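You operate a simulated robot arm through the tools that you are given. There is no shell and no other tool. Be economical: measure what you need, move in short steps, check, and stop when the job is done.

You run a simulated robot arm. Do the job below in one go: nothing can be reset, and whatever is moved stays where it is left.

TASK
Set the striker of the node cabinet to the gap shown, then shut and latch the door.
Fine: handle down, knob in; the lamp on the door switch ends green.

The check looks at the end state, three seconds after you hand in, the way a careful person would. Anything else that was tipped, shoved, dropped, spilled or broken makes it a failure.

THE ROBOT
A 7-joint arm with a two-finger parallel gripper on a trunk, on a base that drives. Base frame: it is fixed to the floor where the robot stands at the start and does not move with it; the origin is under the middle of the robot, x ahead of it, y to its left, z up. Units: m, rad, N and s.
With the tool pointing down near the work surface it reaches from about 0.1 to 0.88 m from the robot's upright axis, wherever it stands. Its first joint turns from -2.007 to 2.007 rad. Places, roughly: door switch [0.7, 0, 0.9]; node cabinet door [0.7, -0.5, 1.1]; node cabinet handle [0.7, -0.5, 1.1]; node cabinet handle knob [0.6, -0.5, 1.1]; striker dial [0.7, 0, 0.8]. Payload 3.91 kg.
The TCP is the grasp point between the finger pads, 0.03 m short of the fingertips. In the tool frame z runs along the fingers and y along their closing line. The gripper opens to 0.11 m. The fingers are 0.02 m wide and 0.01 m thick; the gripper's body (0.048 by 0.112 m) begins 0.055 m behind the TCP.
Orientation is that of the tool frame in the base frame, as a unit quaternion [x, y, z, w]. With the fingers straight down and closing along the base's y, the tool's x points along the base's -x, its y along +y and its z along -z.

THE INTERFACE
- The arm moves only by the tool apply_moves. Its argument "steps" is a list that holds one entry, the list of rows, each a list of 7 numbers: the shift along the base's x, y, z in cm, then the turn, a rotation vector about the base's x, y, z in rad, then the closure in counts, from 0 (fully open) to 255 (shut). In form: [[[dx, dy, dz, ax, ay, az, jaw], ...]]. A call has 1 to 8 rows; each row shifts and turns the commanded pose from where the row before left it. Each row takes 0.2 s and may step no farther than 0.05 m and 0.15 rad from the row before; otherwise, or with a gripper value out of range, the whole call is refused. A pose out of reach is approached as far as the arm can. The call stops where the force on the tool passes 50 N (or 10 N more than at its start, if that is more) or the arm is blocked; 0.2 s more then pass. The fingers move at their own pace (about 0.153 m/s each) and stop on an object; they squeeze with about 35 N. The grip force told is the motor's: it shows also when the fingers shut on nothing. Time passes only in rows, and 0.2 s behind the last, so rows that do not move let the fingers close. It gives the time, the measured TCP pose, the force on the tool (base axes), the opening and the grip force at its end, in the units of the frame above (readings bear some noise), with the torque about the TCP (base axes, N m) and any sound that the robot's microphone picked up.
- Cameras (640 x 400 px; columns grow to the right, rows downward): "scene" is now at [0.1969, 0.1359, 1.5153]; the picture's right is [-0.78, -0.62, 0.00], its down [-0.35, 0.44, -0.83] and it looks along [0.51, -0.65, -0.56] (base axes); focal length 230 px, centre (320, 200). "wrist" rides on the gripper at [0.072, 0.017, -0.103] in the tool frame; the picture's right is [-0.23, 0.97, 0.00], its down [-0.76, -0.18, -0.62] and it looks along [-0.61, -0.14, 0.78] (tool axes); focal length 222 px, centre (320, 200). There is no depth. A picture from a camera that has moved, and an enlarged one, comes with that camera's place and axes in the base frame and with its lens.
- capture(camera): a new picture of that camera. No time passes.
- lift_body(by): slides the trunk up (or, below 0, down) by that many m; the arm and the scene camera ride with it, the base frame stays. It gives what a move gives, with no picture.
- roll_base(legs): drives the robot by 1 to 6 legs, each [ahead, left, turn to the left] in m, m and rad, along the robot's own axes; the way and the turn of a leg run together, so that a leg with both is an arc; at most 1.5 m and 3.142 rad a leg. The arm and the cameras ride along, it lands a little off, and it stops where it bumps. It gives what a move gives.
- turn_head(pan, tilt): turns the head with the scene camera to pan (to the left, within 1.396 rad either way) and tilt (down, from -0.506 to 1.204), counted from straight ahead of the robot. It gives what a move gives.
- zoom(camera, box): a new picture of the part [left, top, right, bottom] of that camera's present view, enlarged. No time passes.
- finish_job(): hands the job in; it is judged then, once.

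Work in short steps. Places have to be worked out from the pictures, the camera data and where the tool is seen: move nearer, look again, correct. Check each grasp and each placing, and mend what went wrong. You have 120 turns and 78 pictures in all, those below and enlarged ones among them. Open the gripper and draw the arm clear of the work before you hand the job in, unless the task says otherwise; then end with one line.

The tools are called after "Emit:" by a JSON object that holds its "api" and its "payload". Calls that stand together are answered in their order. apply_moves: Moves the arm, as the interface text tells. Its arguments: {"type":"object","properties":{"steps":{"type":"array","items":{"type":"array","items":{"type":"array","items":{"type":"number"}}}}},"required":["steps"]} The other tools are called the same way: lift_body (by) slides the trunk up or down; roll_base (legs) drives the base; turn_head (pan, tilt) turns the head that bears the scene camera; capture (camera) takes a picture; zoom (camera, box) takes an enlarged picture of a part of a camera's view; finish_job () hands the job in.

At the start:

```text
time_s: 0.0
tcp_pos: [0.3458, -0.3926, 1.4108]
tcp_rot: [0.0, 1.0, 0.0, 0.0]
contact_force: [-1.6, -0.5, 0.6]
ft_torque: [0.03, 0.0, 0.01]
finger_gap: 0.11
finger_force: 0.0
trunk travel left (down, up): [-0.85, 0.14]
robot x, y, heading: [0.0058, 0.0026, 0.0]
head pan, tilt: [-0.902, 0.595]
```

scene: 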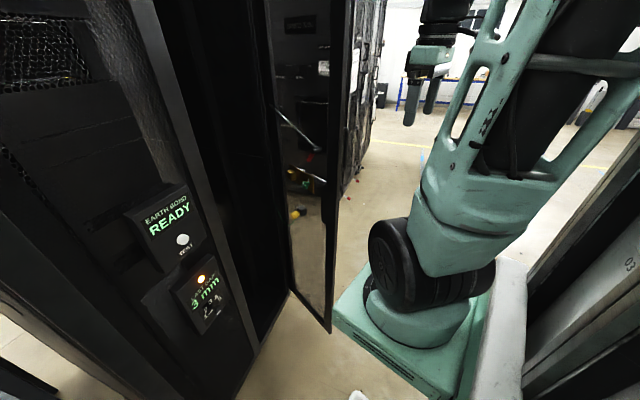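
wrist: 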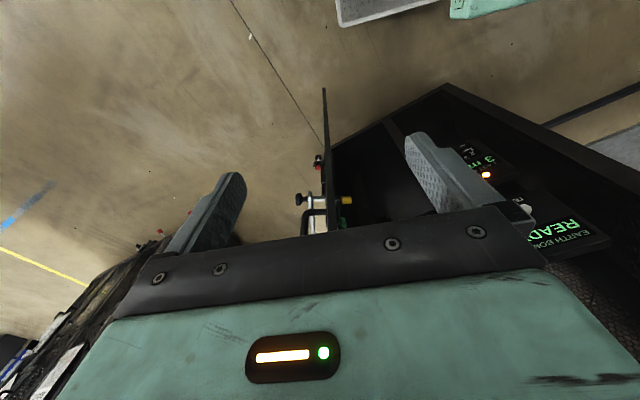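

The scene view shows a cabinet with two panels (READY tester, "3 mm" dial) and an open door. I zoom in on the panels and the door for details.

Emit:
{"api": "zoom", "payload": {"camera": "scene", "box": [110, 170, 250, 340]}}

Emit:
{"api": "zoom", "payload": {"camera": "scene", "box": [240, 20, 400, 340]}}

Emit:
{"api": "zoom", "payload": {"camera": "wrist", "box": [280, 80, 640, 260]}}

```text
2.35 times, centred on (180, 255) of scene
camera zoom: at [0.1969, 0.1359, 1.5153], right [-0.78, -0.62, 0.0], down [-0.35, 0.44, -0.83], along [0.51, -0.65, -0.56], focal length 540 px, centre (649, 71)
```

zoom: 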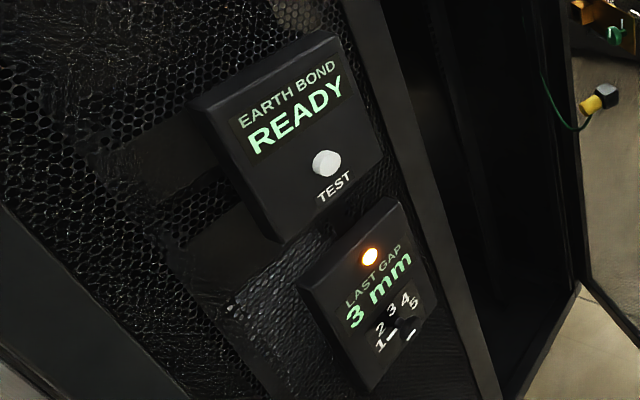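

```text
1.25 times, centred on (320, 180) of scene
camera zoom: at [0.1969, 0.1359, 1.5153], right [-0.78, -0.62, 0.0], down [-0.35, 0.44, -0.83], along [0.51, -0.65, -0.56], focal length 287 px, centre (320, 225)
```

zoom: 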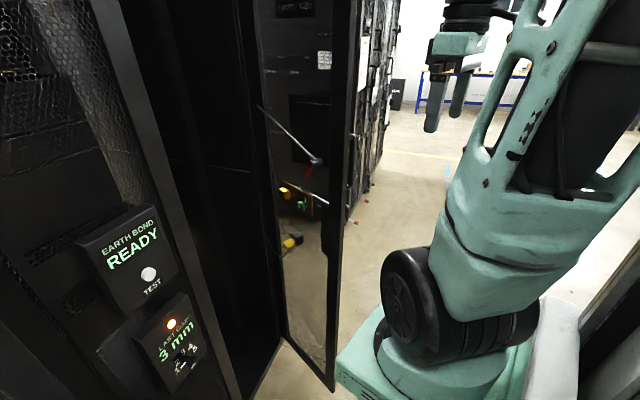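

```text
1.78 times, centred on (460, 170) of wrist
camera zoom: at [0.2719, -0.3753, 1.5132], right [0.23, 0.97, 0.0], down [0.76, -0.18, 0.62], along [0.61, -0.14, -0.78], focal length 395 px, centre (71, 253)
```

zoom: 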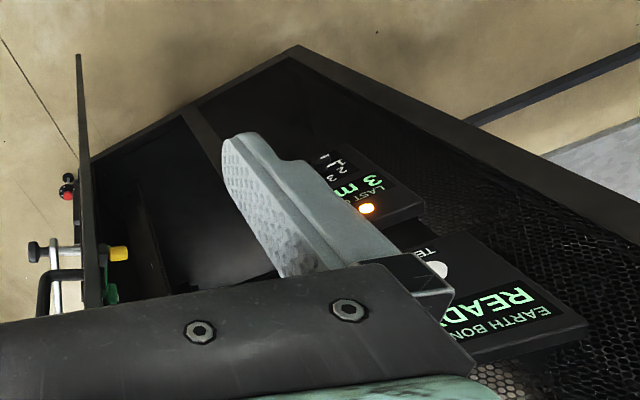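

Dial is labelled 1–5 and the display reads "LAST GAP 3 mm". I turn the head straight to the panel for a clear look.

Emit:
{"api": "turn_head", "payload": {"pan": 0.0, "tilt": 0.8}}

Emit:
{"api": "capture", "payload": {"camera": "scene"}}

```text
time_s: 1.2
tcp_pos: [0.3455, -0.3919, 1.4101]
tcp_rot: [0.001, 1.0, 0.0, 0.0]
contact_force: [0.5, -0.6, -0.2]
ft_torque: [0.0, 0.03, 0.0]
finger_gap: 0.1102
finger_force: 0.2
trunk travel left (down, up): [-0.85, 0.14]
robot x, y, heading: [0.0047, -0.0026, 0.003]
head pan, tilt: [0.0, 0.799]
```

```text
72 pictures are left
camera scene: at [0.2226, 0.2053, 1.498], right [0.0, -1.0, 0.0], down [-0.72, 0.0, -0.7], along [0.7, 0.0, -0.72], focal length 230 px, centre (320, 200)
```

scene: 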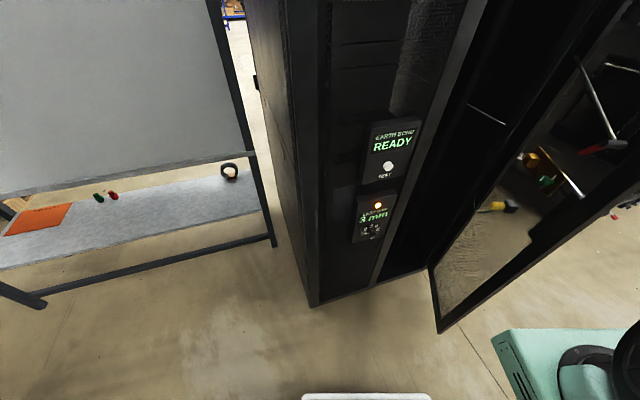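

Emit:
{"api": "zoom", "payload": {"camera": "scene", "box": [340, 110, 440, 250]}}

Emit:
{"api": "zoom", "payload": {"camera": "scene", "box": [340, 185, 400, 245]}}

Emit:
{"api": "zoom", "payload": {"camera": "scene", "box": [420, 20, 640, 260]}}

```text
2.86 times, centred on (390, 180) of scene
camera zoom: at [0.2226, 0.2053, 1.498], right [0.0, -1.0, 0.0], down [-0.72, 0.0, -0.7], along [0.7, 0.0, -0.72], focal length 656 px, centre (120, 257)
```

zoom: 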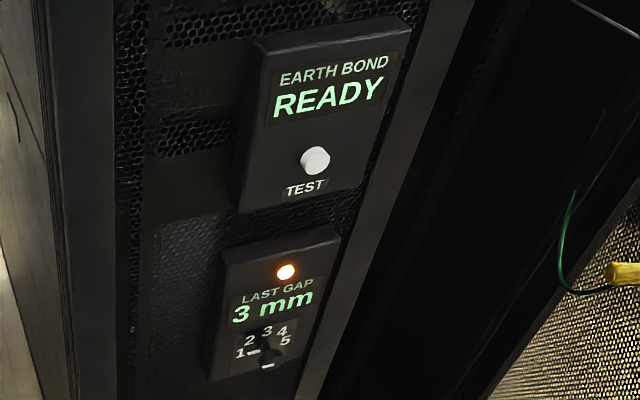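

```text
6.67 times, centred on (370, 215) of scene
camera zoom: at [0.2226, 0.2053, 1.498], right [0.0, -1.0, 0.0], down [-0.72, 0.0, -0.7], along [0.7, 0.0, -0.72], focal length 1530 px, centre (-13, 100)
```

zoom: 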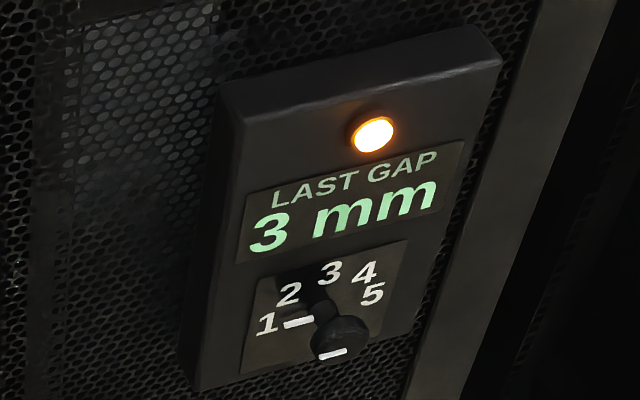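

```text
1.67 times, centred on (530, 140) of scene
camera zoom: at [0.2226, 0.2053, 1.498], right [0.0, -1.0, 0.0], down [-0.72, 0.0, -0.7], along [0.7, 0.0, -0.72], focal length 383 px, centre (-30, 300)
```

zoom: 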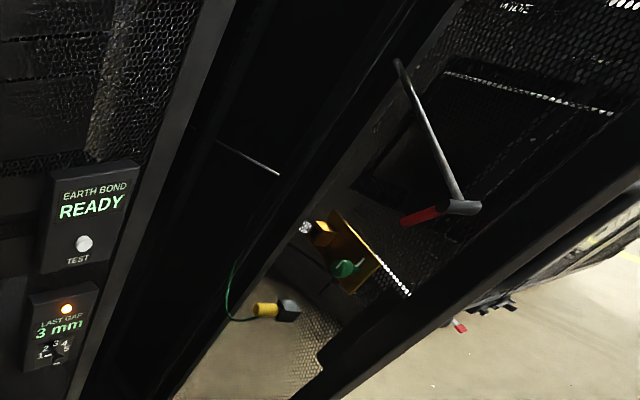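

The dial points at 1. I now inspect the door itself for the handle, knob and anything that could obstruct it.

Emit:
{"api": "turn_head", "payload": {"pan": -0.6, "tilt": 0.35}}

Emit:
{"api": "capture", "payload": {"camera": "scene"}}

Emit:
{"api": "zoom", "payload": {"camera": "scene", "box": [280, 160, 480, 300]}}

```text
time_s: 2.2
tcp_pos: [0.3451, -0.3924, 1.4105]
tcp_rot: [0.0, 1.0, 0.0, 0.0]
contact_force: [0.0, -1.2, -0.2]
ft_torque: [0.03, 0.06, -0.03]
finger_gap: 0.1099
finger_force: 0.0
trunk travel left (down, up): [-0.85, 0.14]
robot x, y, heading: [0.0024, -0.0027, -0.001]
head pan, tilt: [-0.6, 0.351]
```

```text
68 pictures are left
camera scene: at [0.2188, 0.1528, 1.5375], right [-0.56, -0.83, 0.0], down [-0.28, 0.19, -0.94], along [0.78, -0.53, -0.34], focal length 230 px, centre (320, 200)
```

scene: 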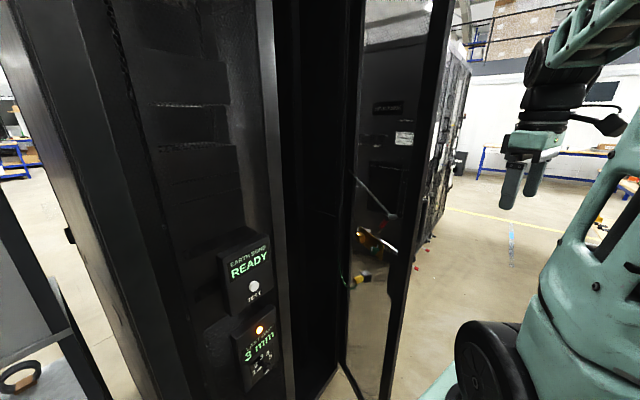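

```text
2.86 times, centred on (380, 230) of scene
camera zoom: at [0.2188, 0.1528, 1.5375], right [-0.56, -0.83, 0.0], down [-0.28, 0.19, -0.94], along [0.78, -0.53, -0.34], focal length 656 px, centre (149, 114)
```

zoom: 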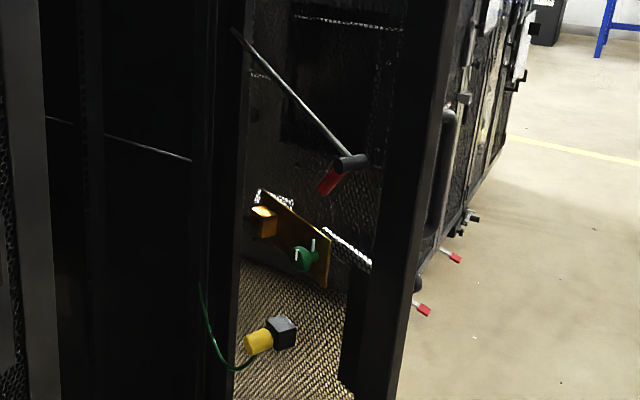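

There's a stay rod with a red catch, a bracket with a green terminal, a yellow plug with a green lead, and labels. I zoom further.

Emit:
{"api": "zoom", "payload": {"camera": "scene", "box": [350, 85, 430, 155]}}

Emit:
{"api": "zoom", "payload": {"camera": "scene", "box": [340, 165, 420, 235]}}

Emit:
{"api": "zoom", "payload": {"camera": "scene", "box": [335, 220, 415, 300]}}

```text
5.71 times, centred on (390, 120) of scene
camera zoom: at [0.2188, 0.1528, 1.5375], right [-0.56, -0.83, 0.0], down [-0.28, 0.19, -0.94], along [0.78, -0.53, -0.34], focal length 1312 px, centre (-80, 657)
```

zoom: 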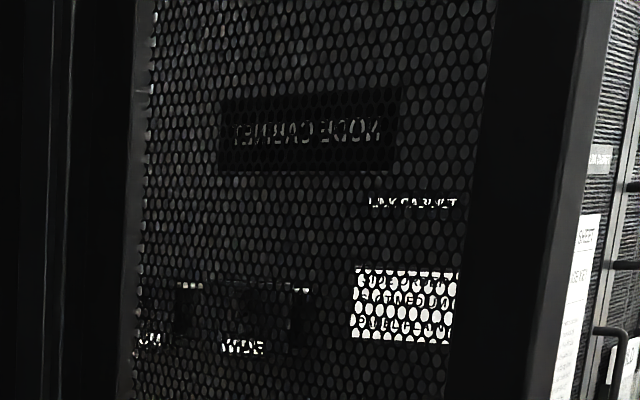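

```text
5.71 times, centred on (380, 200) of scene
camera zoom: at [0.2188, 0.1528, 1.5375], right [-0.56, -0.83, 0.0], down [-0.28, 0.19, -0.94], along [0.78, -0.53, -0.34], focal length 1312 px, centre (-23, 200)
```

zoom: 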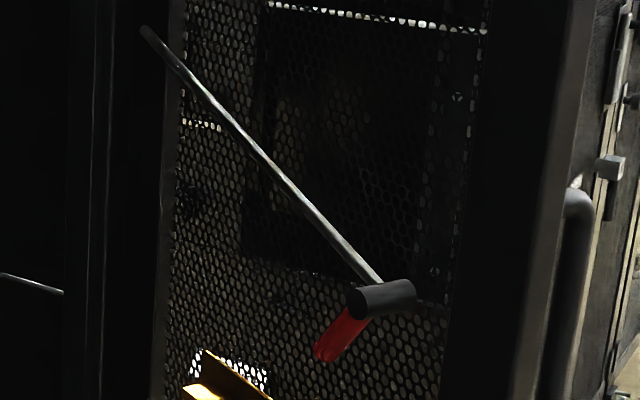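

```text
5.00 times, centred on (375, 260) of scene
camera zoom: at [0.2188, 0.1528, 1.5375], right [-0.56, -0.83, 0.0], down [-0.28, 0.19, -0.94], along [0.78, -0.53, -0.34], focal length 1148 px, centre (45, -100)
```

zoom: 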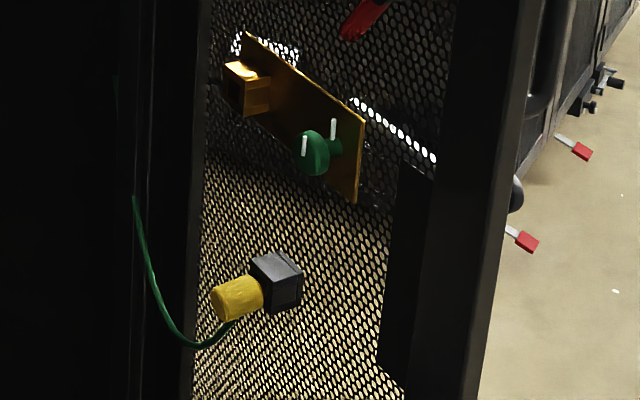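

The door front may have a note (white sheet with mirrored text). I look at the floor space to the right before moving to see the outside of the door.

Emit:
{"api": "turn_head", "payload": {"pan": -1.3, "tilt": 0.6}}

Emit:
{"api": "capture", "payload": {"camera": "scene"}}

```text
time_s: 3.3
tcp_pos: [0.3449, -0.3918, 1.4106]
tcp_rot: [-0.001, 1.0, 0.0, 0.0]
contact_force: [-0.7, -0.5, 0.3]
ft_torque: [0.0, 0.01, 0.0]
finger_gap: 0.1101
finger_force: 0.0
trunk travel left (down, up): [-0.85, 0.14]
robot x, y, heading: [-0.0036, 0.0003, 0.001]
head pan, tilt: [-1.3, 0.6]
```

```text
63 pictures are left
camera scene: at [0.1656, 0.1202, 1.5149], right [-0.96, -0.27, 0.0], down [-0.15, 0.54, -0.83], along [0.22, -0.8, -0.56], focal length 230 px, centre (320, 200)
```

scene: 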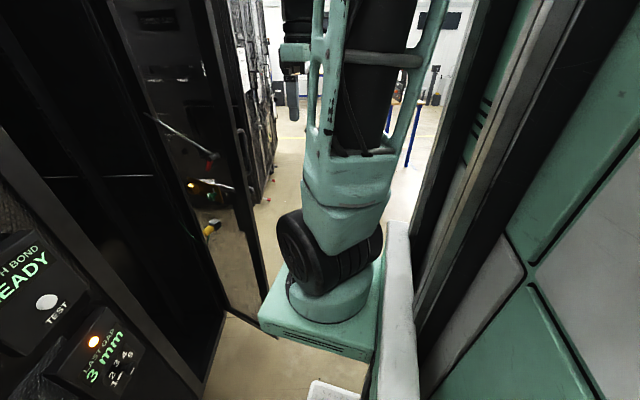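

The outside of the door faces away, so I move the arm to the right and yaw it so the wrist camera sees the door's front face.

Emit:
{"api": "apply_moves", "payload": {"steps": [[[0, -5, 0, 0, 0, 0.15, 0], [0, -5, 0, 0, 0, 0.15, 0], [0, -5, 0, 0, 0, 0.15, 0], [0, -5, 0, 0, 0, 0.15, 0], [0, -5, 0, 0, 0, 0.15, 0], [0, -5, 0, 0, 0, 0.15, 0], [0, -5, 0, 0, 0, 0.15, 0]]]}}

Emit:
{"api": "capture", "payload": {"camera": "wrist"}}

```text
time_s: 4.9
tcp_pos: [0.344, -0.7399, 1.4117]
tcp_rot: [-0.502, 0.865, 0.0, 0.001]
contact_force: [-0.5, 2.3, 1.8]
ft_torque: [-0.15, -0.01, 0.03]
finger_gap: 0.1101
finger_force: 0.1
trunk travel left (down, up): [-0.85, 0.14]
robot x, y, heading: [-0.0009, 0.002, 0.0]
head pan, tilt: [-1.3, 0.6]
```

```text
62 pictures are left
camera wrist: at [0.2927, -0.7932, 1.5143], right [-0.73, 0.68, 0.0], down [0.53, 0.57, 0.62], along [0.43, 0.46, -0.78], focal length 222 px, centre (320, 200)
```

wrist: 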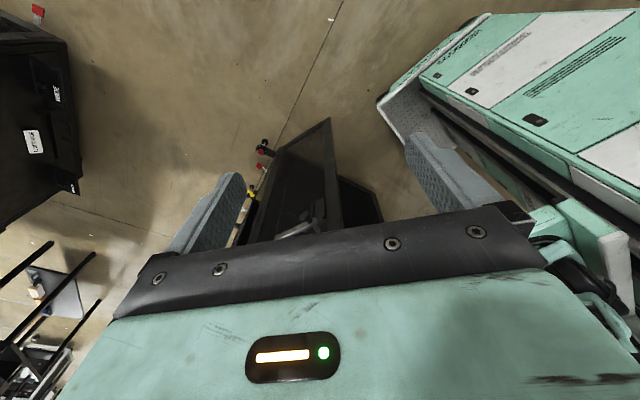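

The wrist camera looks too steeply; I tilt it up toward the door's front.

Emit:
{"api": "apply_moves", "payload": {"steps": [[[0, -3, 0, 0.102, -0.095, 0, 0], [0, -3, 0, 0.102, -0.095, 0, 0], [0, -3, 0, 0.102, -0.095, 0, 0], [0, -3, 0, 0.102, -0.095, 0, 0], [0, 0, 0, 0.102, -0.095, 0, 0]]]}}

Emit:
{"api": "capture", "payload": {"camera": "wrist"}}

```text
time_s: 6.1
tcp_pos: [0.3049, -0.6975, 1.4012]
tcp_rot: [-0.484, 0.847, 0.059, 0.211]
contact_force: [-0.1, 1.2, 0.5]
ft_torque: [-0.12, 0.06, -0.05]
finger_gap: 0.1099
finger_force: 0.2
out of reach, approached as far as the arm can: row 1, 2, 3, 4, 5
trunk travel left (down, up): [-0.85, 0.14]
robot x, y, heading: [-0.0019, 0.0047, 0.001]
head pan, tilt: [-1.3, 0.6]
```

```text
61 pictures are left
camera wrist: at [0.2264, -0.7772, 1.4622], right [-0.72, 0.69, -0.01], down [0.3, 0.32, 0.9], along [0.62, 0.65, -0.44], focal length 222 px, centre (320, 200)
```

wrist: 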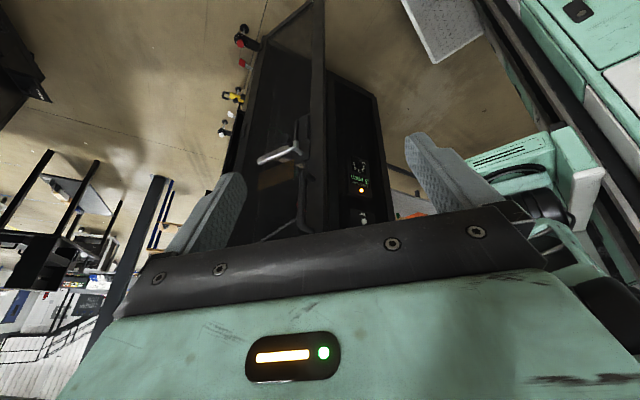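

The handle on the door's outer face is visible. I zoom there.

Emit:
{"api": "zoom", "payload": {"camera": "wrist", "box": [220, 40, 400, 250]}}

Emit:
{"api": "lift_body", "payload": {"by": -0.3}}

Emit:
{"api": "capture", "payload": {"camera": "wrist"}}

```text
1.90 times, centred on (310, 145) of wrist
camera zoom: at [0.2264, -0.7772, 1.4622], right [-0.72, 0.69, -0.01], down [0.3, 0.32, 0.9], along [0.62, 0.65, -0.44], focal length 423 px, centre (339, 305)
```

zoom: 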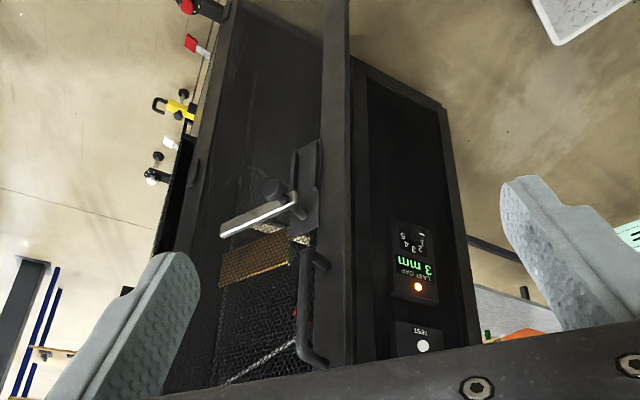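

```text
time_s: 9.1
tcp_pos: [0.3059, -0.6991, 1.1002]
tcp_rot: [-0.485, 0.847, 0.059, 0.209]
contact_force: [-0.3, 1.2, -0.1]
ft_torque: [-0.04, -0.03, 0.01]
finger_gap: 0.1101
finger_force: 0.1
trunk travel left (down, up): [-0.55, 0.44]
robot x, y, heading: [0.0008, 0.0021, -0.001]
head pan, tilt: [-1.3, 0.6]
```

```text
59 pictures are left
camera wrist: at [0.2277, -0.7787, 1.1608], right [-0.72, 0.69, -0.01], down [0.3, 0.32, 0.9], along [0.62, 0.65, -0.44], focal length 222 px, centre (320, 200)
```

wrist: 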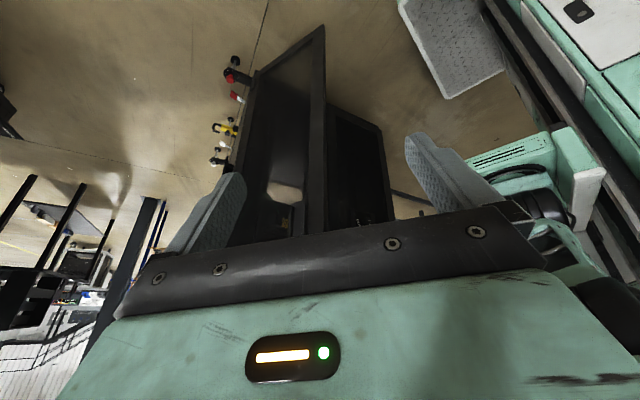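

I tilt the camera up further with the trunk lowered.

Emit:
{"api": "apply_moves", "payload": {"steps": [[[-1, 2, 0, 0.102, -0.095, 0, 0], [-1, 2, 0, 0.102, -0.095, 0, 0], [0, 0, 0, 0.102, -0.095, 0, 0], [0, 0, 0, 0.102, -0.095, 0, 0]]]}}

Emit:
{"api": "capture", "payload": {"camera": "wrist"}}

```text
time_s: 10.1
tcp_pos: [0.2853, -0.6578, 1.1001]
tcp_rot: [-0.464, 0.813, 0.098, 0.337]
contact_force: [0.2, -1.0, 1.5]
ft_torque: [-0.01, 0.01, 0.03]
finger_gap: 0.1101
finger_force: 0.0
out of reach, approached as far as the arm can: row 3, 4
trunk travel left (down, up): [-0.55, 0.44]
robot x, y, heading: [-0.0044, 0.0029, -0.0]
head pan, tilt: [-1.3, 0.6]
```

```text
58 pictures are left
camera wrist: at [0.1985, -0.7474, 1.127], right [-0.72, 0.69, 0.0], down [0.12, 0.13, 0.98], along [0.68, 0.71, -0.18], focal length 222 px, centre (320, 200)
```

wrist: 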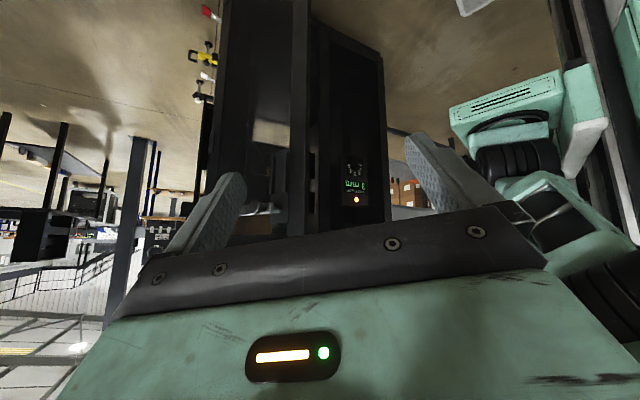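

Seeing higher needs the camera higher at this pitch; I raise the trunk fully.

Emit:
{"api": "lift_body", "payload": {"by": 0.4}}

Emit:
{"api": "capture", "payload": {"camera": "wrist"}}

Emit:
{"api": "zoom", "payload": {"camera": "wrist", "box": [210, 80, 350, 240]}}

```text
time_s: 13.9
tcp_pos: [0.2852, -0.6587, 1.4989]
tcp_rot: [-0.464, 0.813, 0.099, 0.337]
contact_force: [0.4, 0.6, -0.1]
ft_torque: [-0.01, 0.02, -0.01]
finger_gap: 0.11
finger_force: 0.1
trunk travel left (down, up): [-0.95, 0.04]
robot x, y, heading: [0.0021, 0.0011, 0.0]
head pan, tilt: [-1.3, 0.6]
```

```text
57 pictures are left
camera wrist: at [0.1987, -0.7475, 1.5269], right [-0.72, 0.69, 0.0], down [0.12, 0.13, 0.98], along [0.68, 0.71, -0.18], focal length 222 px, centre (320, 200)
```

wrist: 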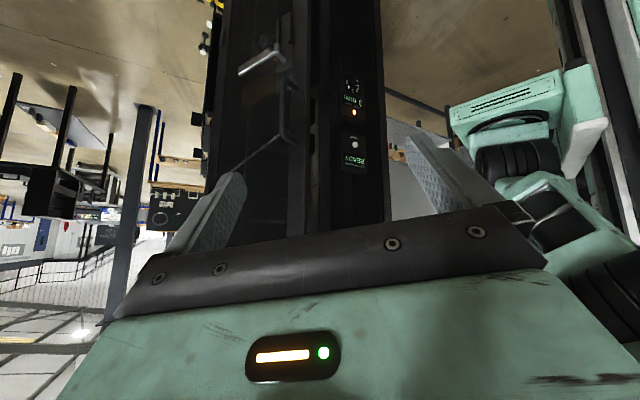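

```text
2.50 times, centred on (280, 160) of wrist
camera zoom: at [0.1987, -0.7475, 1.5269], right [-0.72, 0.69, 0.0], down [0.12, 0.13, 0.98], along [0.68, 0.71, -0.18], focal length 555 px, centre (420, 300)
```

zoom: 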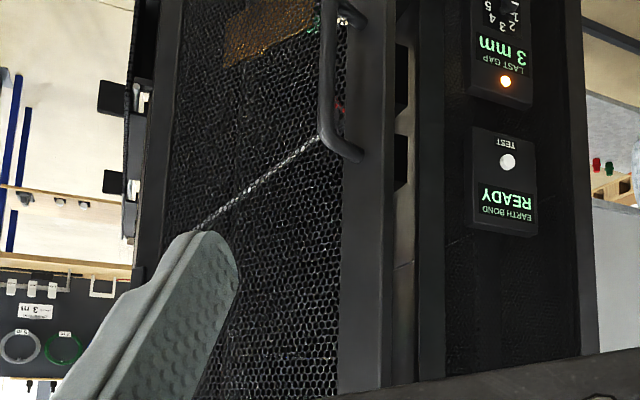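

The white note at z≈1.47 is hidden just behind the gripper; I pitch up some more, pulling the arm in.

Emit:
{"api": "apply_moves", "payload": {"steps": [[[-1, 3, 0, 0.102, -0.095, 0, 0], [-1, 3, 0, 0.102, -0.095, 0, 0], [-1, 3, 0, 0.102, -0.095, 0, 0], [0, 0, 0, 0.05, -0.05, -0.1, 0]]]}}

Emit:
{"api": "lift_body", "payload": {"by": 0.04}}

Emit:
{"api": "capture", "payload": {"camera": "wrist"}}

```text
time_s: 14.9
tcp_pos: [0.3011, -0.5613, 1.5004]
tcp_rot: [-0.37, 0.735, 0.136, 0.551]
contact_force: [0.6, -0.5, 0.1]
ft_torque: [0.0, 0.04, 0.0]
finger_gap: 0.1101
finger_force: 0.1
out of reach, approached as far as the arm can: row 2, 3
trunk travel left (down, up): [-0.95, 0.04]
robot x, y, heading: [0.001, -0.0012, 0.003]
head pan, tilt: [-1.3, 0.6]
```

```text
time_s: 15.7
tcp_pos: [0.3006, -0.562, 1.542]
tcp_rot: [-0.37, 0.735, 0.136, 0.551]
contact_force: [-0.1, -0.4, -0.6]
ft_torque: [-0.02, 0.01, 0.0]
finger_gap: 0.1099
finger_force: 0.0
trunk travel left (down, up): [-0.99, 0.0]
robot x, y, heading: [0.0006, 0.0026, -0.002]
head pan, tilt: [-1.3, 0.6]
```

```text
55 pictures are left
camera wrist: at [0.2055, -0.6416, 1.5074], right [-0.65, 0.76, 0.0], down [-0.23, -0.2, 0.95], along [0.72, 0.62, 0.3], focal length 222 px, centre (320, 200)
```

wrist: 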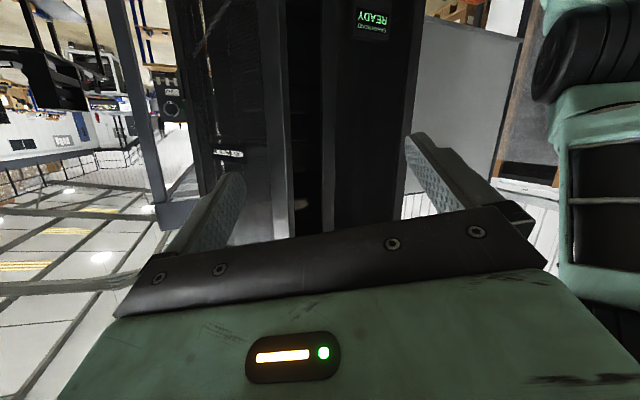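

Emit:
{"api": "zoom", "payload": {"camera": "wrist", "box": [180, 130, 270, 200]}}

```text
5.71 times, centred on (225, 165) of wrist
camera zoom: at [0.2055, -0.6416, 1.5074], right [-0.65, 0.76, 0.0], down [-0.23, -0.2, 0.95], along [0.72, 0.62, 0.3], focal length 1269 px, centre (863, 400)
```

zoom: 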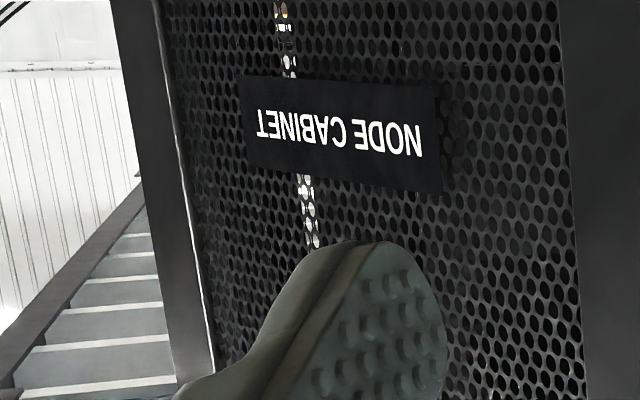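

The sign is just "NODE CABINET". The white note seems to belong to the cabinet beyond; I check it with the scene camera.

Emit:
{"api": "turn_head", "payload": {"pan": -0.7, "tilt": 0.2}}

Emit:
{"api": "zoom", "payload": {"camera": "scene", "box": [300, 80, 460, 260]}}

```text
time_s: 16.7
tcp_pos: [0.3, -0.5628, 1.5421]
tcp_rot: [-0.371, 0.736, 0.137, 0.55]
contact_force: [-0.4, 0.2, -0.4]
ft_torque: [0.0, 0.04, -0.04]
finger_gap: 0.1101
finger_force: 0.0
trunk travel left (down, up): [-0.99, 0.0]
robot x, y, heading: [-0.0029, 0.0018, -0.001]
head pan, tilt: [-0.7, 0.201]
```

```text
2.22 times, centred on (380, 170) of scene
camera zoom: at [0.2132, 0.1452, 1.6915], right [-0.64, -0.76, 0.0], down [-0.15, 0.13, -0.98], along [0.75, -0.63, -0.2], focal length 510 px, centre (187, 267)
```

zoom: 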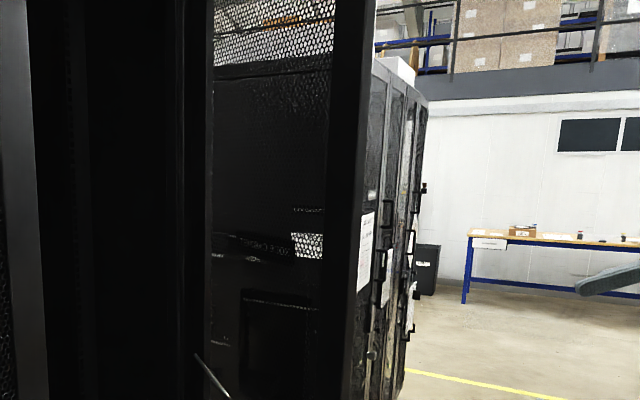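

Emit:
{"api": "zoom", "payload": {"camera": "scene", "box": [360, 120, 400, 170]}}

Emit:
{"api": "zoom", "payload": {"camera": "scene", "box": [380, 120, 420, 170]}}

```text
8.00 times, centred on (380, 145) of scene
camera zoom: at [0.2132, 0.1452, 1.6915], right [-0.64, -0.76, 0.0], down [-0.15, 0.13, -0.98], along [0.75, -0.63, -0.2], focal length 1837 px, centre (-160, 640)
```

zoom: 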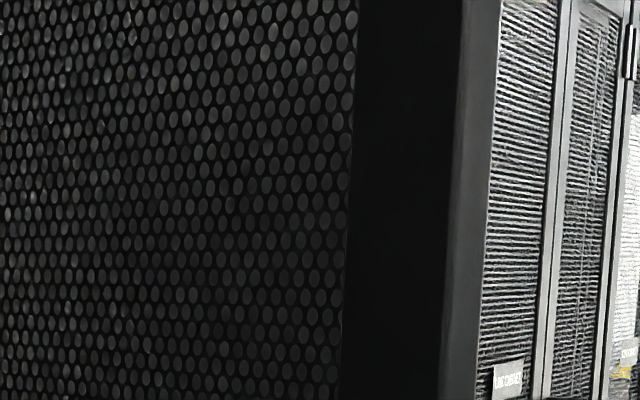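

```text
8.00 times, centred on (400, 145) of scene
camera zoom: at [0.2132, 0.1452, 1.6915], right [-0.64, -0.76, 0.0], down [-0.15, 0.13, -0.98], along [0.75, -0.63, -0.2], focal length 1837 px, centre (-320, 640)
```

zoom: 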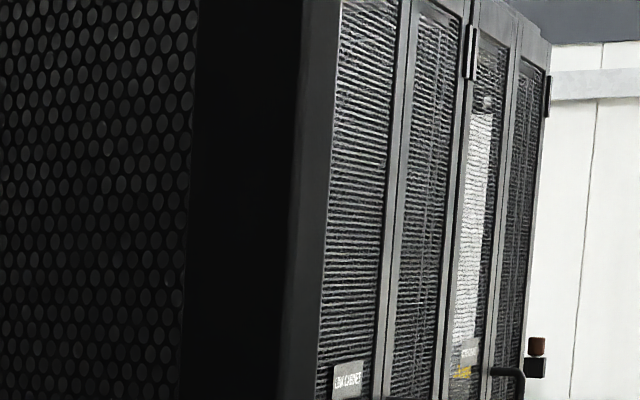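

No gap note elsewhere, so the shown gap is 3 mm and the dial (now at 1) must go to 3. I swing the arm left in front of the panel, with the tool horizontal along the cabinet-front normal.

Emit:
{"api": "apply_moves", "payload": {"steps": [[[-1, 5, 0, 0, 0, -0.143, 0], [-1, 5, 0, 0, 0, -0.143, 0], [0, 5, 0, 0, 0, -0.143, 0], [0, 5, 0, 0.1, -0.099, 0, 0], [0, 5, 0, 0.1, -0.099, 0, 0], [0, 5, 0, 0.1, -0.099, 0, 0], [0, 5, 0, 0, 0, 0, 0], [0, 3, 0, 0, 0, 0, 0]]]}}

Emit:
{"api": "lift_body", "payload": {"by": -0.4}}

Emit:
{"api": "turn_head", "payload": {"pan": -0.3, "tilt": 0.7}}

Emit:
{"api": "capture", "payload": {"camera": "scene"}}

Emit:
{"api": "capture", "payload": {"camera": "wrist"}}

```text
refused: row 1 steps farther than a row can; nothing moved
```

```text
time_s: 20.6
tcp_pos: [0.3003, -0.5624, 1.1408]
tcp_rot: [-0.371, 0.735, 0.136, 0.551]
contact_force: [-0.1, 0.0, -0.1]
ft_torque: [0.01, 0.0, 0.02]
finger_gap: 0.1101
finger_force: 0.1
trunk travel left (down, up): [-0.59, 0.4]
robot x, y, heading: [0.0006, -0.0015, 0.005]
head pan, tilt: [-0.7, 0.201]
```

```text
time_s: 21.5
tcp_pos: [0.3004, -0.5622, 1.1427]
tcp_rot: [-0.371, 0.736, 0.136, 0.55]
contact_force: [-0.3, -0.2, 0.7]
ft_torque: [0.01, -0.01, -0.02]
finger_gap: 0.1099
finger_force: 0.0
trunk travel left (down, up): [-0.59, 0.4]
robot x, y, heading: [0.002, -0.0009, -0.002]
head pan, tilt: [-0.3, 0.7]
```

```text
50 pictures are left
camera scene: at [0.2231, 0.1801, 1.2463], right [-0.3, -0.96, 0.0], down [-0.61, 0.19, -0.77], along [0.73, -0.23, -0.64], focal length 230 px, centre (320, 200)
```

scene: 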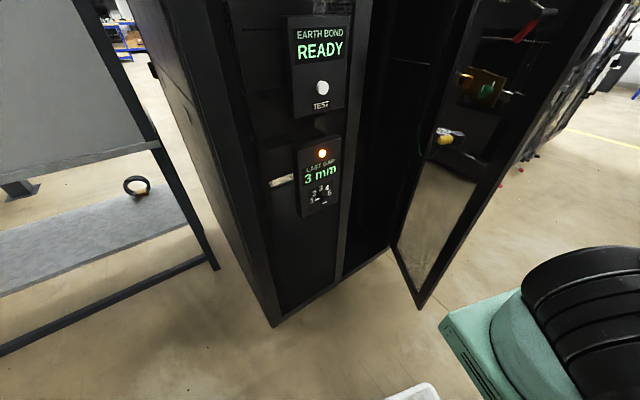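

```text
49 pictures are left
camera wrist: at [0.2055, -0.6416, 1.1074], right [-0.65, 0.76, 0.0], down [-0.23, -0.2, 0.95], along [0.72, 0.62, 0.3], focal length 222 px, centre (320, 200)
```

wrist: 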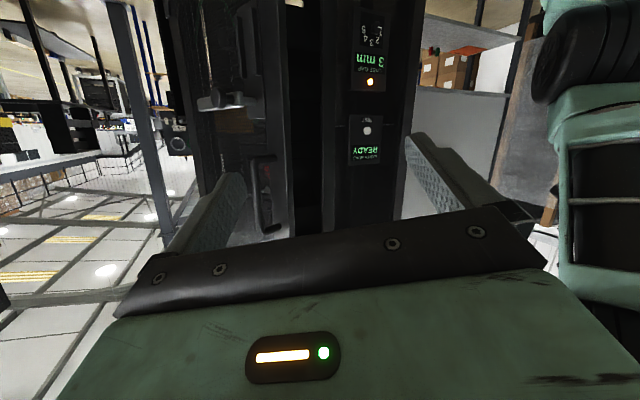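

Triangulation puts the lamp at about (0.718, 0.02, 0.96), so the dial is near z≈0.86. I retry the swing with shorter steps.

Emit:
{"api": "apply_moves", "payload": {"steps": [[[-1, 4.5, 0, 0, 0, -0.143, 0], [-1, 4.5, 0, 0, 0, -0.143, 0], [0, 4.5, 0, 0, 0, -0.143, 0], [0, 4.5, 0, 0.1, -0.099, 0, 0], [0, 4.5, 0, 0.1, -0.099, 0, 0], [0, 4.5, 0, 0.1, -0.099, 0, 0], [0, 4.5, 0, 0, 0, 0, 0], [0, 4.5, 0, 0, 0, 0, 0]]]}}

Emit:
{"api": "capture", "payload": {"camera": "wrist"}}

```text
time_s: 23.5
tcp_pos: [0.2855, -0.2395, 1.1631]
tcp_rot: [-0.135, 0.694, 0.149, 0.691]
contact_force: [0.0, 0.5, -0.5]
ft_torque: [0.02, 0.02, 0.0]
finger_gap: 0.11
finger_force: 0.0
out of reach, approached as far as the arm can: row 6, 7, 8
trunk travel left (down, up): [-0.59, 0.4]
robot x, y, heading: [0.0037, -0.0007, 0.004]
head pan, tilt: [-0.3, 0.7]
stopped in row 8: the arm was blocked; the commanded pose is now the measured one
```

```text
48 pictures are left
camera wrist: at [0.1828, -0.2627, 1.0899], right [-0.38, 0.89, 0.25], down [-0.5, -0.42, 0.76], along [0.78, 0.17, 0.6], focal length 222 px, centre (320, 200)
```

wrist: 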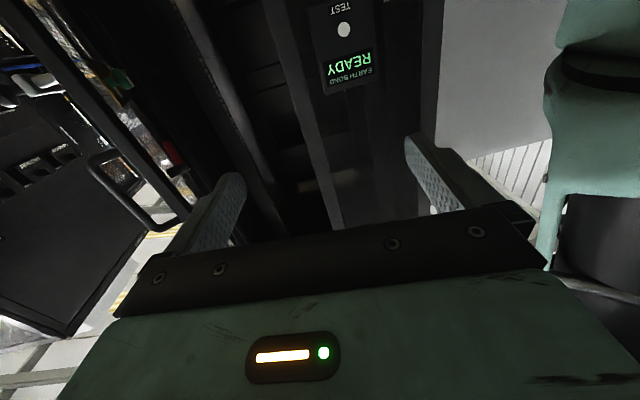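

The arm got folded near its own base; orientation is level now (tool axis ≈ (0.92, 0.39, 0)). I lower the trunk to dial height and move ahead.

Emit:
{"api": "lift_body", "payload": {"by": -0.3}}

Emit:
{"api": "apply_moves", "payload": {"steps": [[[4, 2, 0, 0, 0, -0.06, 0], [4, 2, 0, 0, 0, -0.06, 0], [4, 2, 0, 0, 0, 0, 0]]]}}

Emit:
{"api": "capture", "payload": {"camera": "wrist"}}

```text
time_s: 26.5
tcp_pos: [0.2871, -0.2349, 0.8652]
tcp_rot: [-0.144, 0.696, 0.15, 0.687]
contact_force: [0.5, 0.6, -0.2]
ft_torque: [0.02, 0.0, -0.01]
finger_gap: 0.11
finger_force: 0.0
trunk travel left (down, up): [-0.29, 0.7]
robot x, y, heading: [-0.0007, -0.0004, 0.001]
head pan, tilt: [-0.3, 0.7]
```

```text
time_s: 27.3
tcp_pos: [0.3772, -0.2704, 0.9066]
tcp_rot: [-0.093, 0.701, 0.093, 0.701]
contact_force: [0.0, -0.5, -1.5]
ft_torque: [0.02, -0.01, -0.01]
finger_gap: 0.1099
finger_force: 0.1
out of reach, approached as far as the arm can: row 1, 2, 3
trunk travel left (down, up): [-0.29, 0.7]
robot x, y, heading: [0.0001, 0.0046, 0.002]
head pan, tilt: [-0.3, 0.7]
```

```text
47 pictures are left
camera wrist: at [0.2725, -0.2799, 0.8331], right [-0.25, 0.94, 0.23], down [-0.56, -0.33, 0.76], along [0.79, 0.07, 0.61], focal length 222 px, centre (320, 200)
```

wrist: 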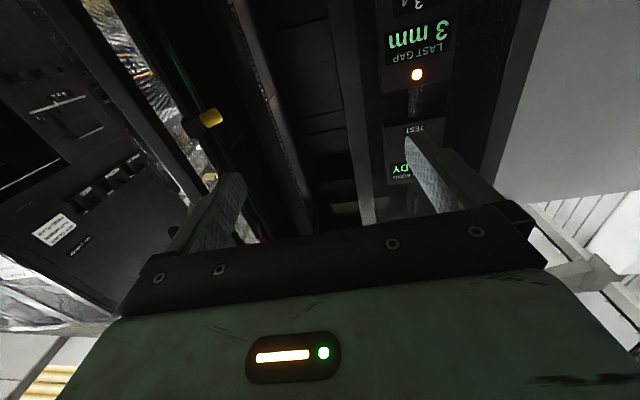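

The tight fold limits the arm; I continue outward toward a standoff before the dial.

Emit:
{"api": "apply_moves", "payload": {"steps": [[[4, 2, 0, 0, 0, 0, 0], [3, 2, 0, 0, 0, 0, 0], [0, 0, 0, 0, 0, 0, 0]]]}}

Emit:
{"api": "capture", "payload": {"camera": "wrist"}}

Emit:
{"api": "capture", "payload": {"camera": "scene"}}

```text
time_s: 28.1
tcp_pos: [0.4442, -0.2729, 0.9051]
tcp_rot: [-0.092, 0.701, 0.093, 0.701]
contact_force: [0.8, -0.9, 0.1]
ft_torque: [0.0, 0.0, -0.03]
finger_gap: 0.1099
finger_force: 0.0
out of reach, approached as far as the arm can: row 1, 2
trunk travel left (down, up): [-0.29, 0.7]
robot x, y, heading: [0.0007, 0.0017, 0.005]
head pan, tilt: [-0.3, 0.7]
```

```text
46 pictures are left
camera wrist: at [0.3391, -0.2842, 0.8312], right [-0.25, 0.94, 0.23], down [-0.56, -0.33, 0.76], along [0.79, 0.07, 0.61], focal length 222 px, centre (320, 200)
```

wrist: 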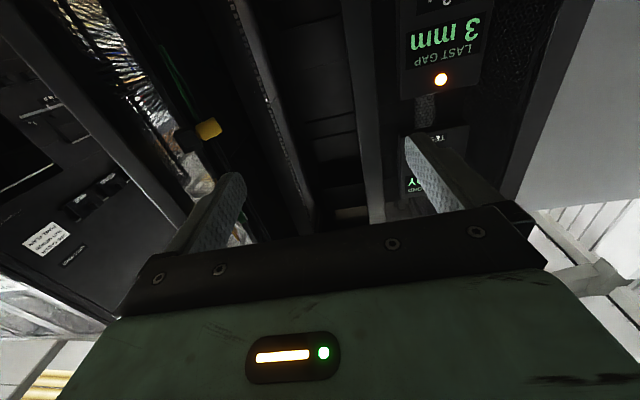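

```text
45 pictures are left
camera scene: at [0.2232, 0.1801, 0.9462], right [-0.3, -0.96, 0.0], down [-0.62, 0.19, -0.76], along [0.73, -0.23, -0.64], focal length 230 px, centre (320, 200)
```

scene: 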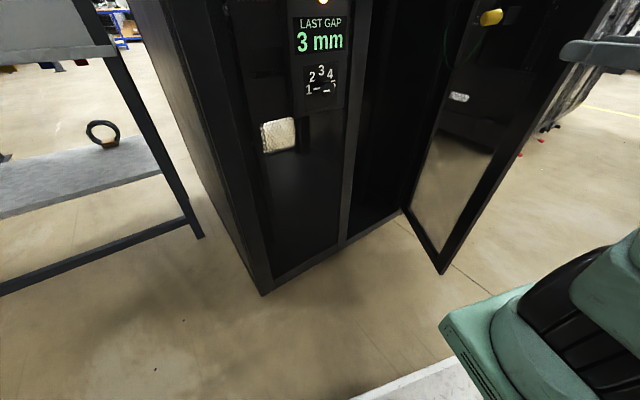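

The arm can't reach left of its shoulder in this posture; the floor to the left is free (table is beyond x≈1.1), so I drive the base 0.25 m left.

Emit:
{"api": "roll_base", "payload": {"legs": [[0, 0.25, 0]]}}

Emit:
{"api": "capture", "payload": {"camera": "wrist"}}

```text
time_s: 29.9
tcp_pos: [0.4436, -0.0246, 0.905]
tcp_rot: [-0.092, 0.7, 0.094, 0.702]
contact_force: [0.7, 0.2, 0.5]
ft_torque: [0.0, 0.01, -0.02]
finger_gap: 0.1102
finger_force: 0.0
trunk travel left (down, up): [-0.29, 0.7]
robot x, y, heading: [0.0012, 0.2453, -0.0]
head pan, tilt: [-0.3, 0.7]
```

```text
44 pictures are left
camera wrist: at [0.339, -0.0352, 0.8312], right [-0.25, 0.94, 0.23], down [-0.56, -0.34, 0.76], along [0.79, 0.07, 0.61], focal length 222 px, centre (320, 200)
```

wrist: 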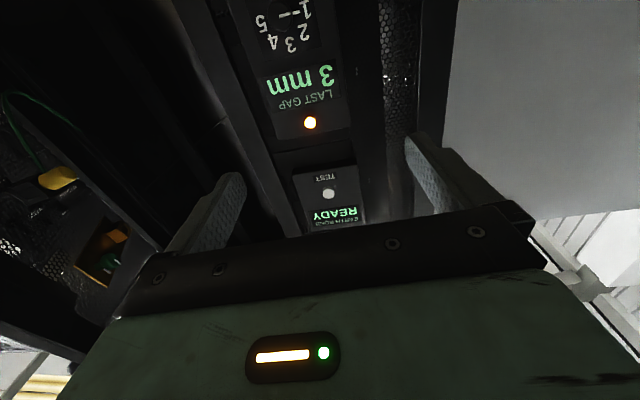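

Emit:
{"api": "zoom", "payload": {"camera": "wrist", "box": [220, 0, 360, 90]}}

Emit:
{"api": "zoom", "payload": {"camera": "scene", "box": [280, 0, 360, 120]}}

```text
4.44 times, centred on (290, 45) of wrist
camera zoom: at [0.339, -0.0352, 0.8312], right [-0.25, 0.94, 0.23], down [-0.56, -0.34, 0.76], along [0.79, 0.07, 0.61], focal length 987 px, centre (453, 889)
```

zoom: 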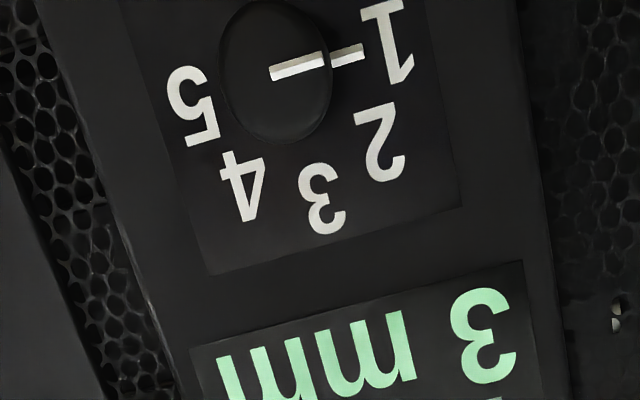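

```text
3.33 times, centred on (320, 60) of scene
camera zoom: at [0.223, 0.4291, 0.9462], right [-0.29, -0.96, 0.0], down [-0.62, 0.19, -0.76], along [0.73, -0.23, -0.64], focal length 765 px, centre (320, 667)
```

zoom: 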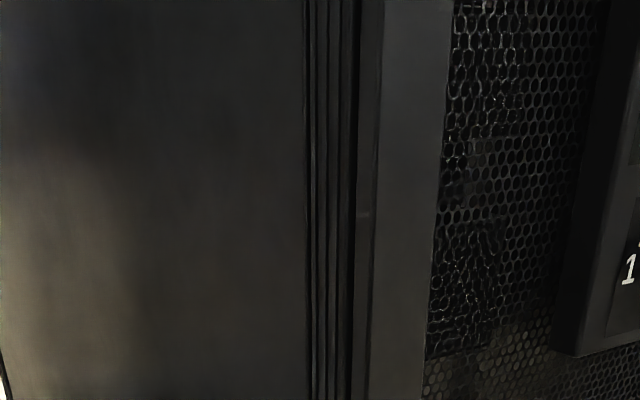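

Dial geometry: positions spaced 45°, so 1→3 is a 90° clockwise turn; the cap centre is about (0.69, 0.013, 0.815), diameter ~36 mm. I move to a standoff and check how the commands register.

Emit:
{"api": "apply_moves", "payload": {"steps": [[[3, 0, -3, 0, 0, 0.03, 0], [0, 0, 0, 0, 0, 0, 0]]]}}

```text
time_s: 30.5
tcp_pos: [0.4766, -0.0319, 0.8807]
tcp_rot: [-0.104, 0.7, 0.105, 0.699]
contact_force: [-0.4, -0.6, -0.4]
ft_torque: [-0.01, 0.02, -0.02]
finger_gap: 0.1099
finger_force: 0.1
out of reach, approached as far as the arm can: row 1
trunk travel left (down, up): [-0.29, 0.7]
robot x, y, heading: [-0.0018, 0.2493, 0.001]
head pan, tilt: [-0.3, 0.7]
```

Both y and z lag the command, likely the posture limit; I lower the trunk a bit and see.

Emit:
{"api": "lift_body", "payload": {"by": -0.1}}

Emit:
{"api": "apply_moves", "payload": {"steps": [[[3, 0, 0, 0, 0, 0, 0], [0, 0, 0, 0, 0, 0, 0]]]}}

Emit:
{"api": "turn_head", "payload": {"pan": -0.8, "tilt": 0.4}}

Emit:
{"api": "capture", "payload": {"camera": "scene"}}

```text
time_s: 31.8
tcp_pos: [0.4767, -0.031, 0.781]
tcp_rot: [-0.104, 0.699, 0.104, 0.699]
contact_force: [0.0, -0.1, -0.7]
ft_torque: [-0.01, -0.01, 0.05]
finger_gap: 0.1098
finger_force: 0.0
trunk travel left (down, up): [-0.19, 0.8]
robot x, y, heading: [0.002, 0.247, 0.0]
head pan, tilt: [-0.3, 0.7]
```

```text
time_s: 32.4
tcp_pos: [0.5066, -0.0318, 0.7806]
tcp_rot: [-0.104, 0.7, 0.105, 0.699]
contact_force: [-0.2, -0.5, -0.9]
ft_torque: [0.04, 0.02, -0.03]
finger_gap: 0.1098
finger_force: 0.1
trunk travel left (down, up): [-0.19, 0.8]
robot x, y, heading: [0.0002, 0.2464, -0.004]
head pan, tilt: [-0.3, 0.7]
```

```text
time_s: 33.4
tcp_pos: [0.5062, -0.0309, 0.7796]
tcp_rot: [-0.104, 0.699, 0.104, 0.699]
contact_force: [0.8, 0.1, -0.6]
ft_torque: [0.0, 0.02, 0.05]
finger_gap: 0.11
finger_force: 0.0
trunk travel left (down, up): [-0.19, 0.8]
robot x, y, heading: [-0.0002, 0.2474, -0.004]
head pan, tilt: [-0.799, 0.4]
```

```text
41 pictures are left
camera scene: at [0.2065, 0.3878, 0.873], right [-0.72, -0.7, 0.0], down [-0.27, 0.28, -0.92], along [0.64, -0.66, -0.39], focal length 230 px, centre (320, 200)
```

scene: 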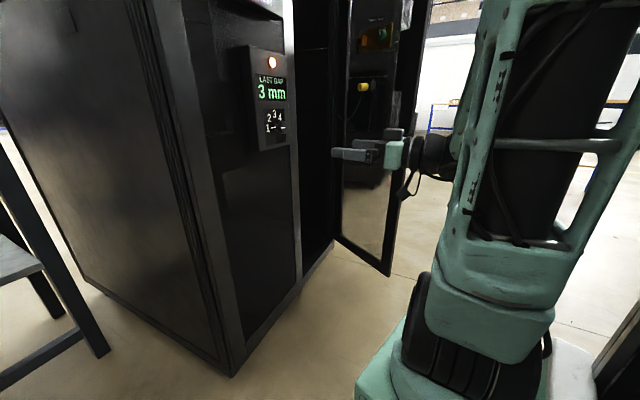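

Commands now register exactly. I go to the standoff (0.61, −0.01, 0.815).

Emit:
{"api": "apply_moves", "payload": {"steps": [[[4, 0.7, 1.2, 0, 0, 0, 0], [4, 0.7, 1.2, 0, 0, 0, 0], [2.5, 0.6, 1.1, 0, 0, 0, 0], [0, 0, 0, 0, 0, 0, 0]]]}}

Emit:
{"api": "capture", "payload": {"camera": "wrist"}}

Emit:
{"api": "zoom", "payload": {"camera": "scene", "box": [220, 40, 380, 180]}}

```text
time_s: 34.4
tcp_pos: [0.6136, -0.0113, 0.8154]
tcp_rot: [-0.104, 0.699, 0.105, 0.699]
contact_force: [-0.4, -0.6, -0.1]
ft_torque: [0.03, 0.03, -0.01]
finger_gap: 0.1101
finger_force: 0.1
trunk travel left (down, up): [-0.19, 0.8]
robot x, y, heading: [-0.0006, 0.2524, -0.004]
head pan, tilt: [-0.799, 0.4]
```

```text
40 pictures are left
camera wrist: at [0.5081, -0.0249, 0.7413], right [-0.28, 0.93, 0.23], down [-0.54, -0.35, 0.76], along [0.79, 0.09, 0.61], focal length 222 px, centre (320, 200)
```

wrist: 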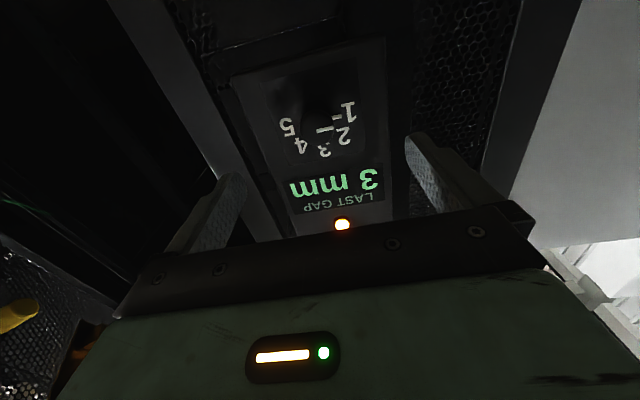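

```text
2.86 times, centred on (300, 110) of scene
camera zoom: at [0.2065, 0.3877, 0.873], right [-0.72, -0.7, 0.0], down [-0.27, 0.28, -0.92], along [0.64, -0.66, -0.39], focal length 656 px, centre (377, 457)
```

zoom: 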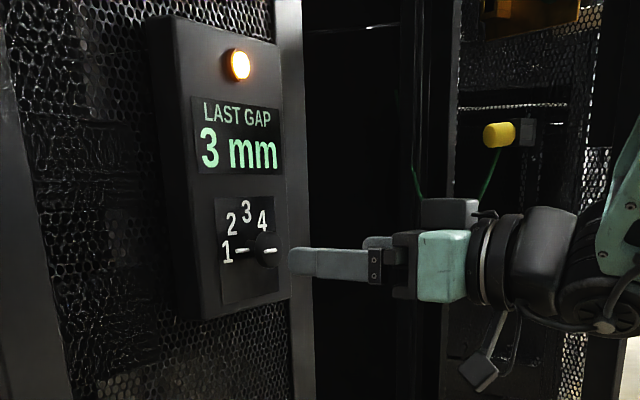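

Emit:
{"api": "zoom", "payload": {"camera": "wrist", "box": [260, 80, 380, 180]}}

Emit:
{"api": "zoom", "payload": {"camera": "scene", "box": [265, 85, 325, 145]}}

```text
4.00 times, centred on (320, 130) of wrist
camera zoom: at [0.5081, -0.0249, 0.7413], right [-0.28, 0.93, 0.23], down [-0.54, -0.35, 0.76], along [0.79, 0.09, 0.61], focal length 888 px, centre (320, 480)
```

zoom: 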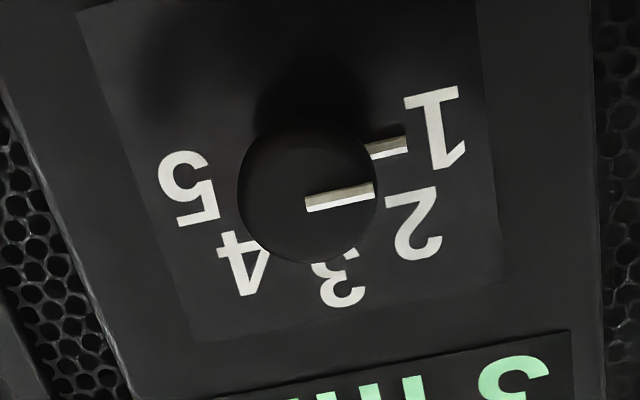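

```text
6.67 times, centred on (295, 115) of scene
camera zoom: at [0.2065, 0.3877, 0.873], right [-0.72, -0.7, 0.0], down [-0.27, 0.28, -0.92], along [0.64, -0.66, -0.39], focal length 1530 px, centre (487, 767)
```

zoom: 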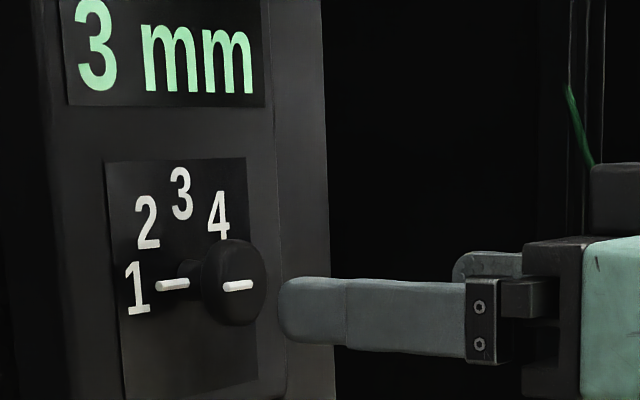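

Triangulated: cap face at (0.702, 0.013, 0.8145), panel face at x≈0.724, so the knob protrudes ~23 mm. I advance so the fingertips reach 15 mm past the cap face, then close.

Emit:
{"api": "apply_moves", "payload": {"steps": [[[4, 1.1, -0.1, 0, 0, 0, 0], [2.4, 0.6, 0, 0, 0, 0, 0], [1, 0.3, 0, 0, 0, 0, 0], [0, 0, 0, 0, 0, 0, 0]]]}}

Emit:
{"api": "zoom", "payload": {"camera": "scene", "box": [265, 85, 325, 145]}}

```text
time_s: 35.4
tcp_pos: [0.6863, 0.0084, 0.8131]
tcp_rot: [-0.104, 0.699, 0.104, 0.699]
contact_force: [-0.3, 0.2, -0.6]
ft_torque: [-0.01, 0.0, 0.02]
finger_gap: 0.1101
finger_force: 0.1
trunk travel left (down, up): [-0.19, 0.8]
robot x, y, heading: [-0.0031, 0.2486, -0.001]
head pan, tilt: [-0.799, 0.4]
```

```text
6.67 times, centred on (295, 115) of scene
camera zoom: at [0.2065, 0.3878, 0.873], right [-0.72, -0.7, 0.0], down [-0.27, 0.28, -0.92], along [0.64, -0.66, -0.39], focal length 1530 px, centre (487, 767)
```

zoom: 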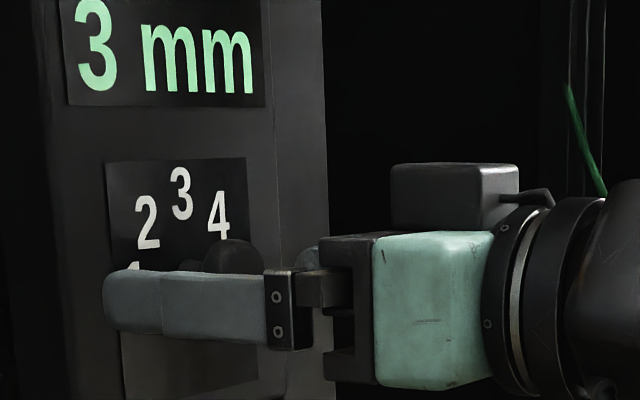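

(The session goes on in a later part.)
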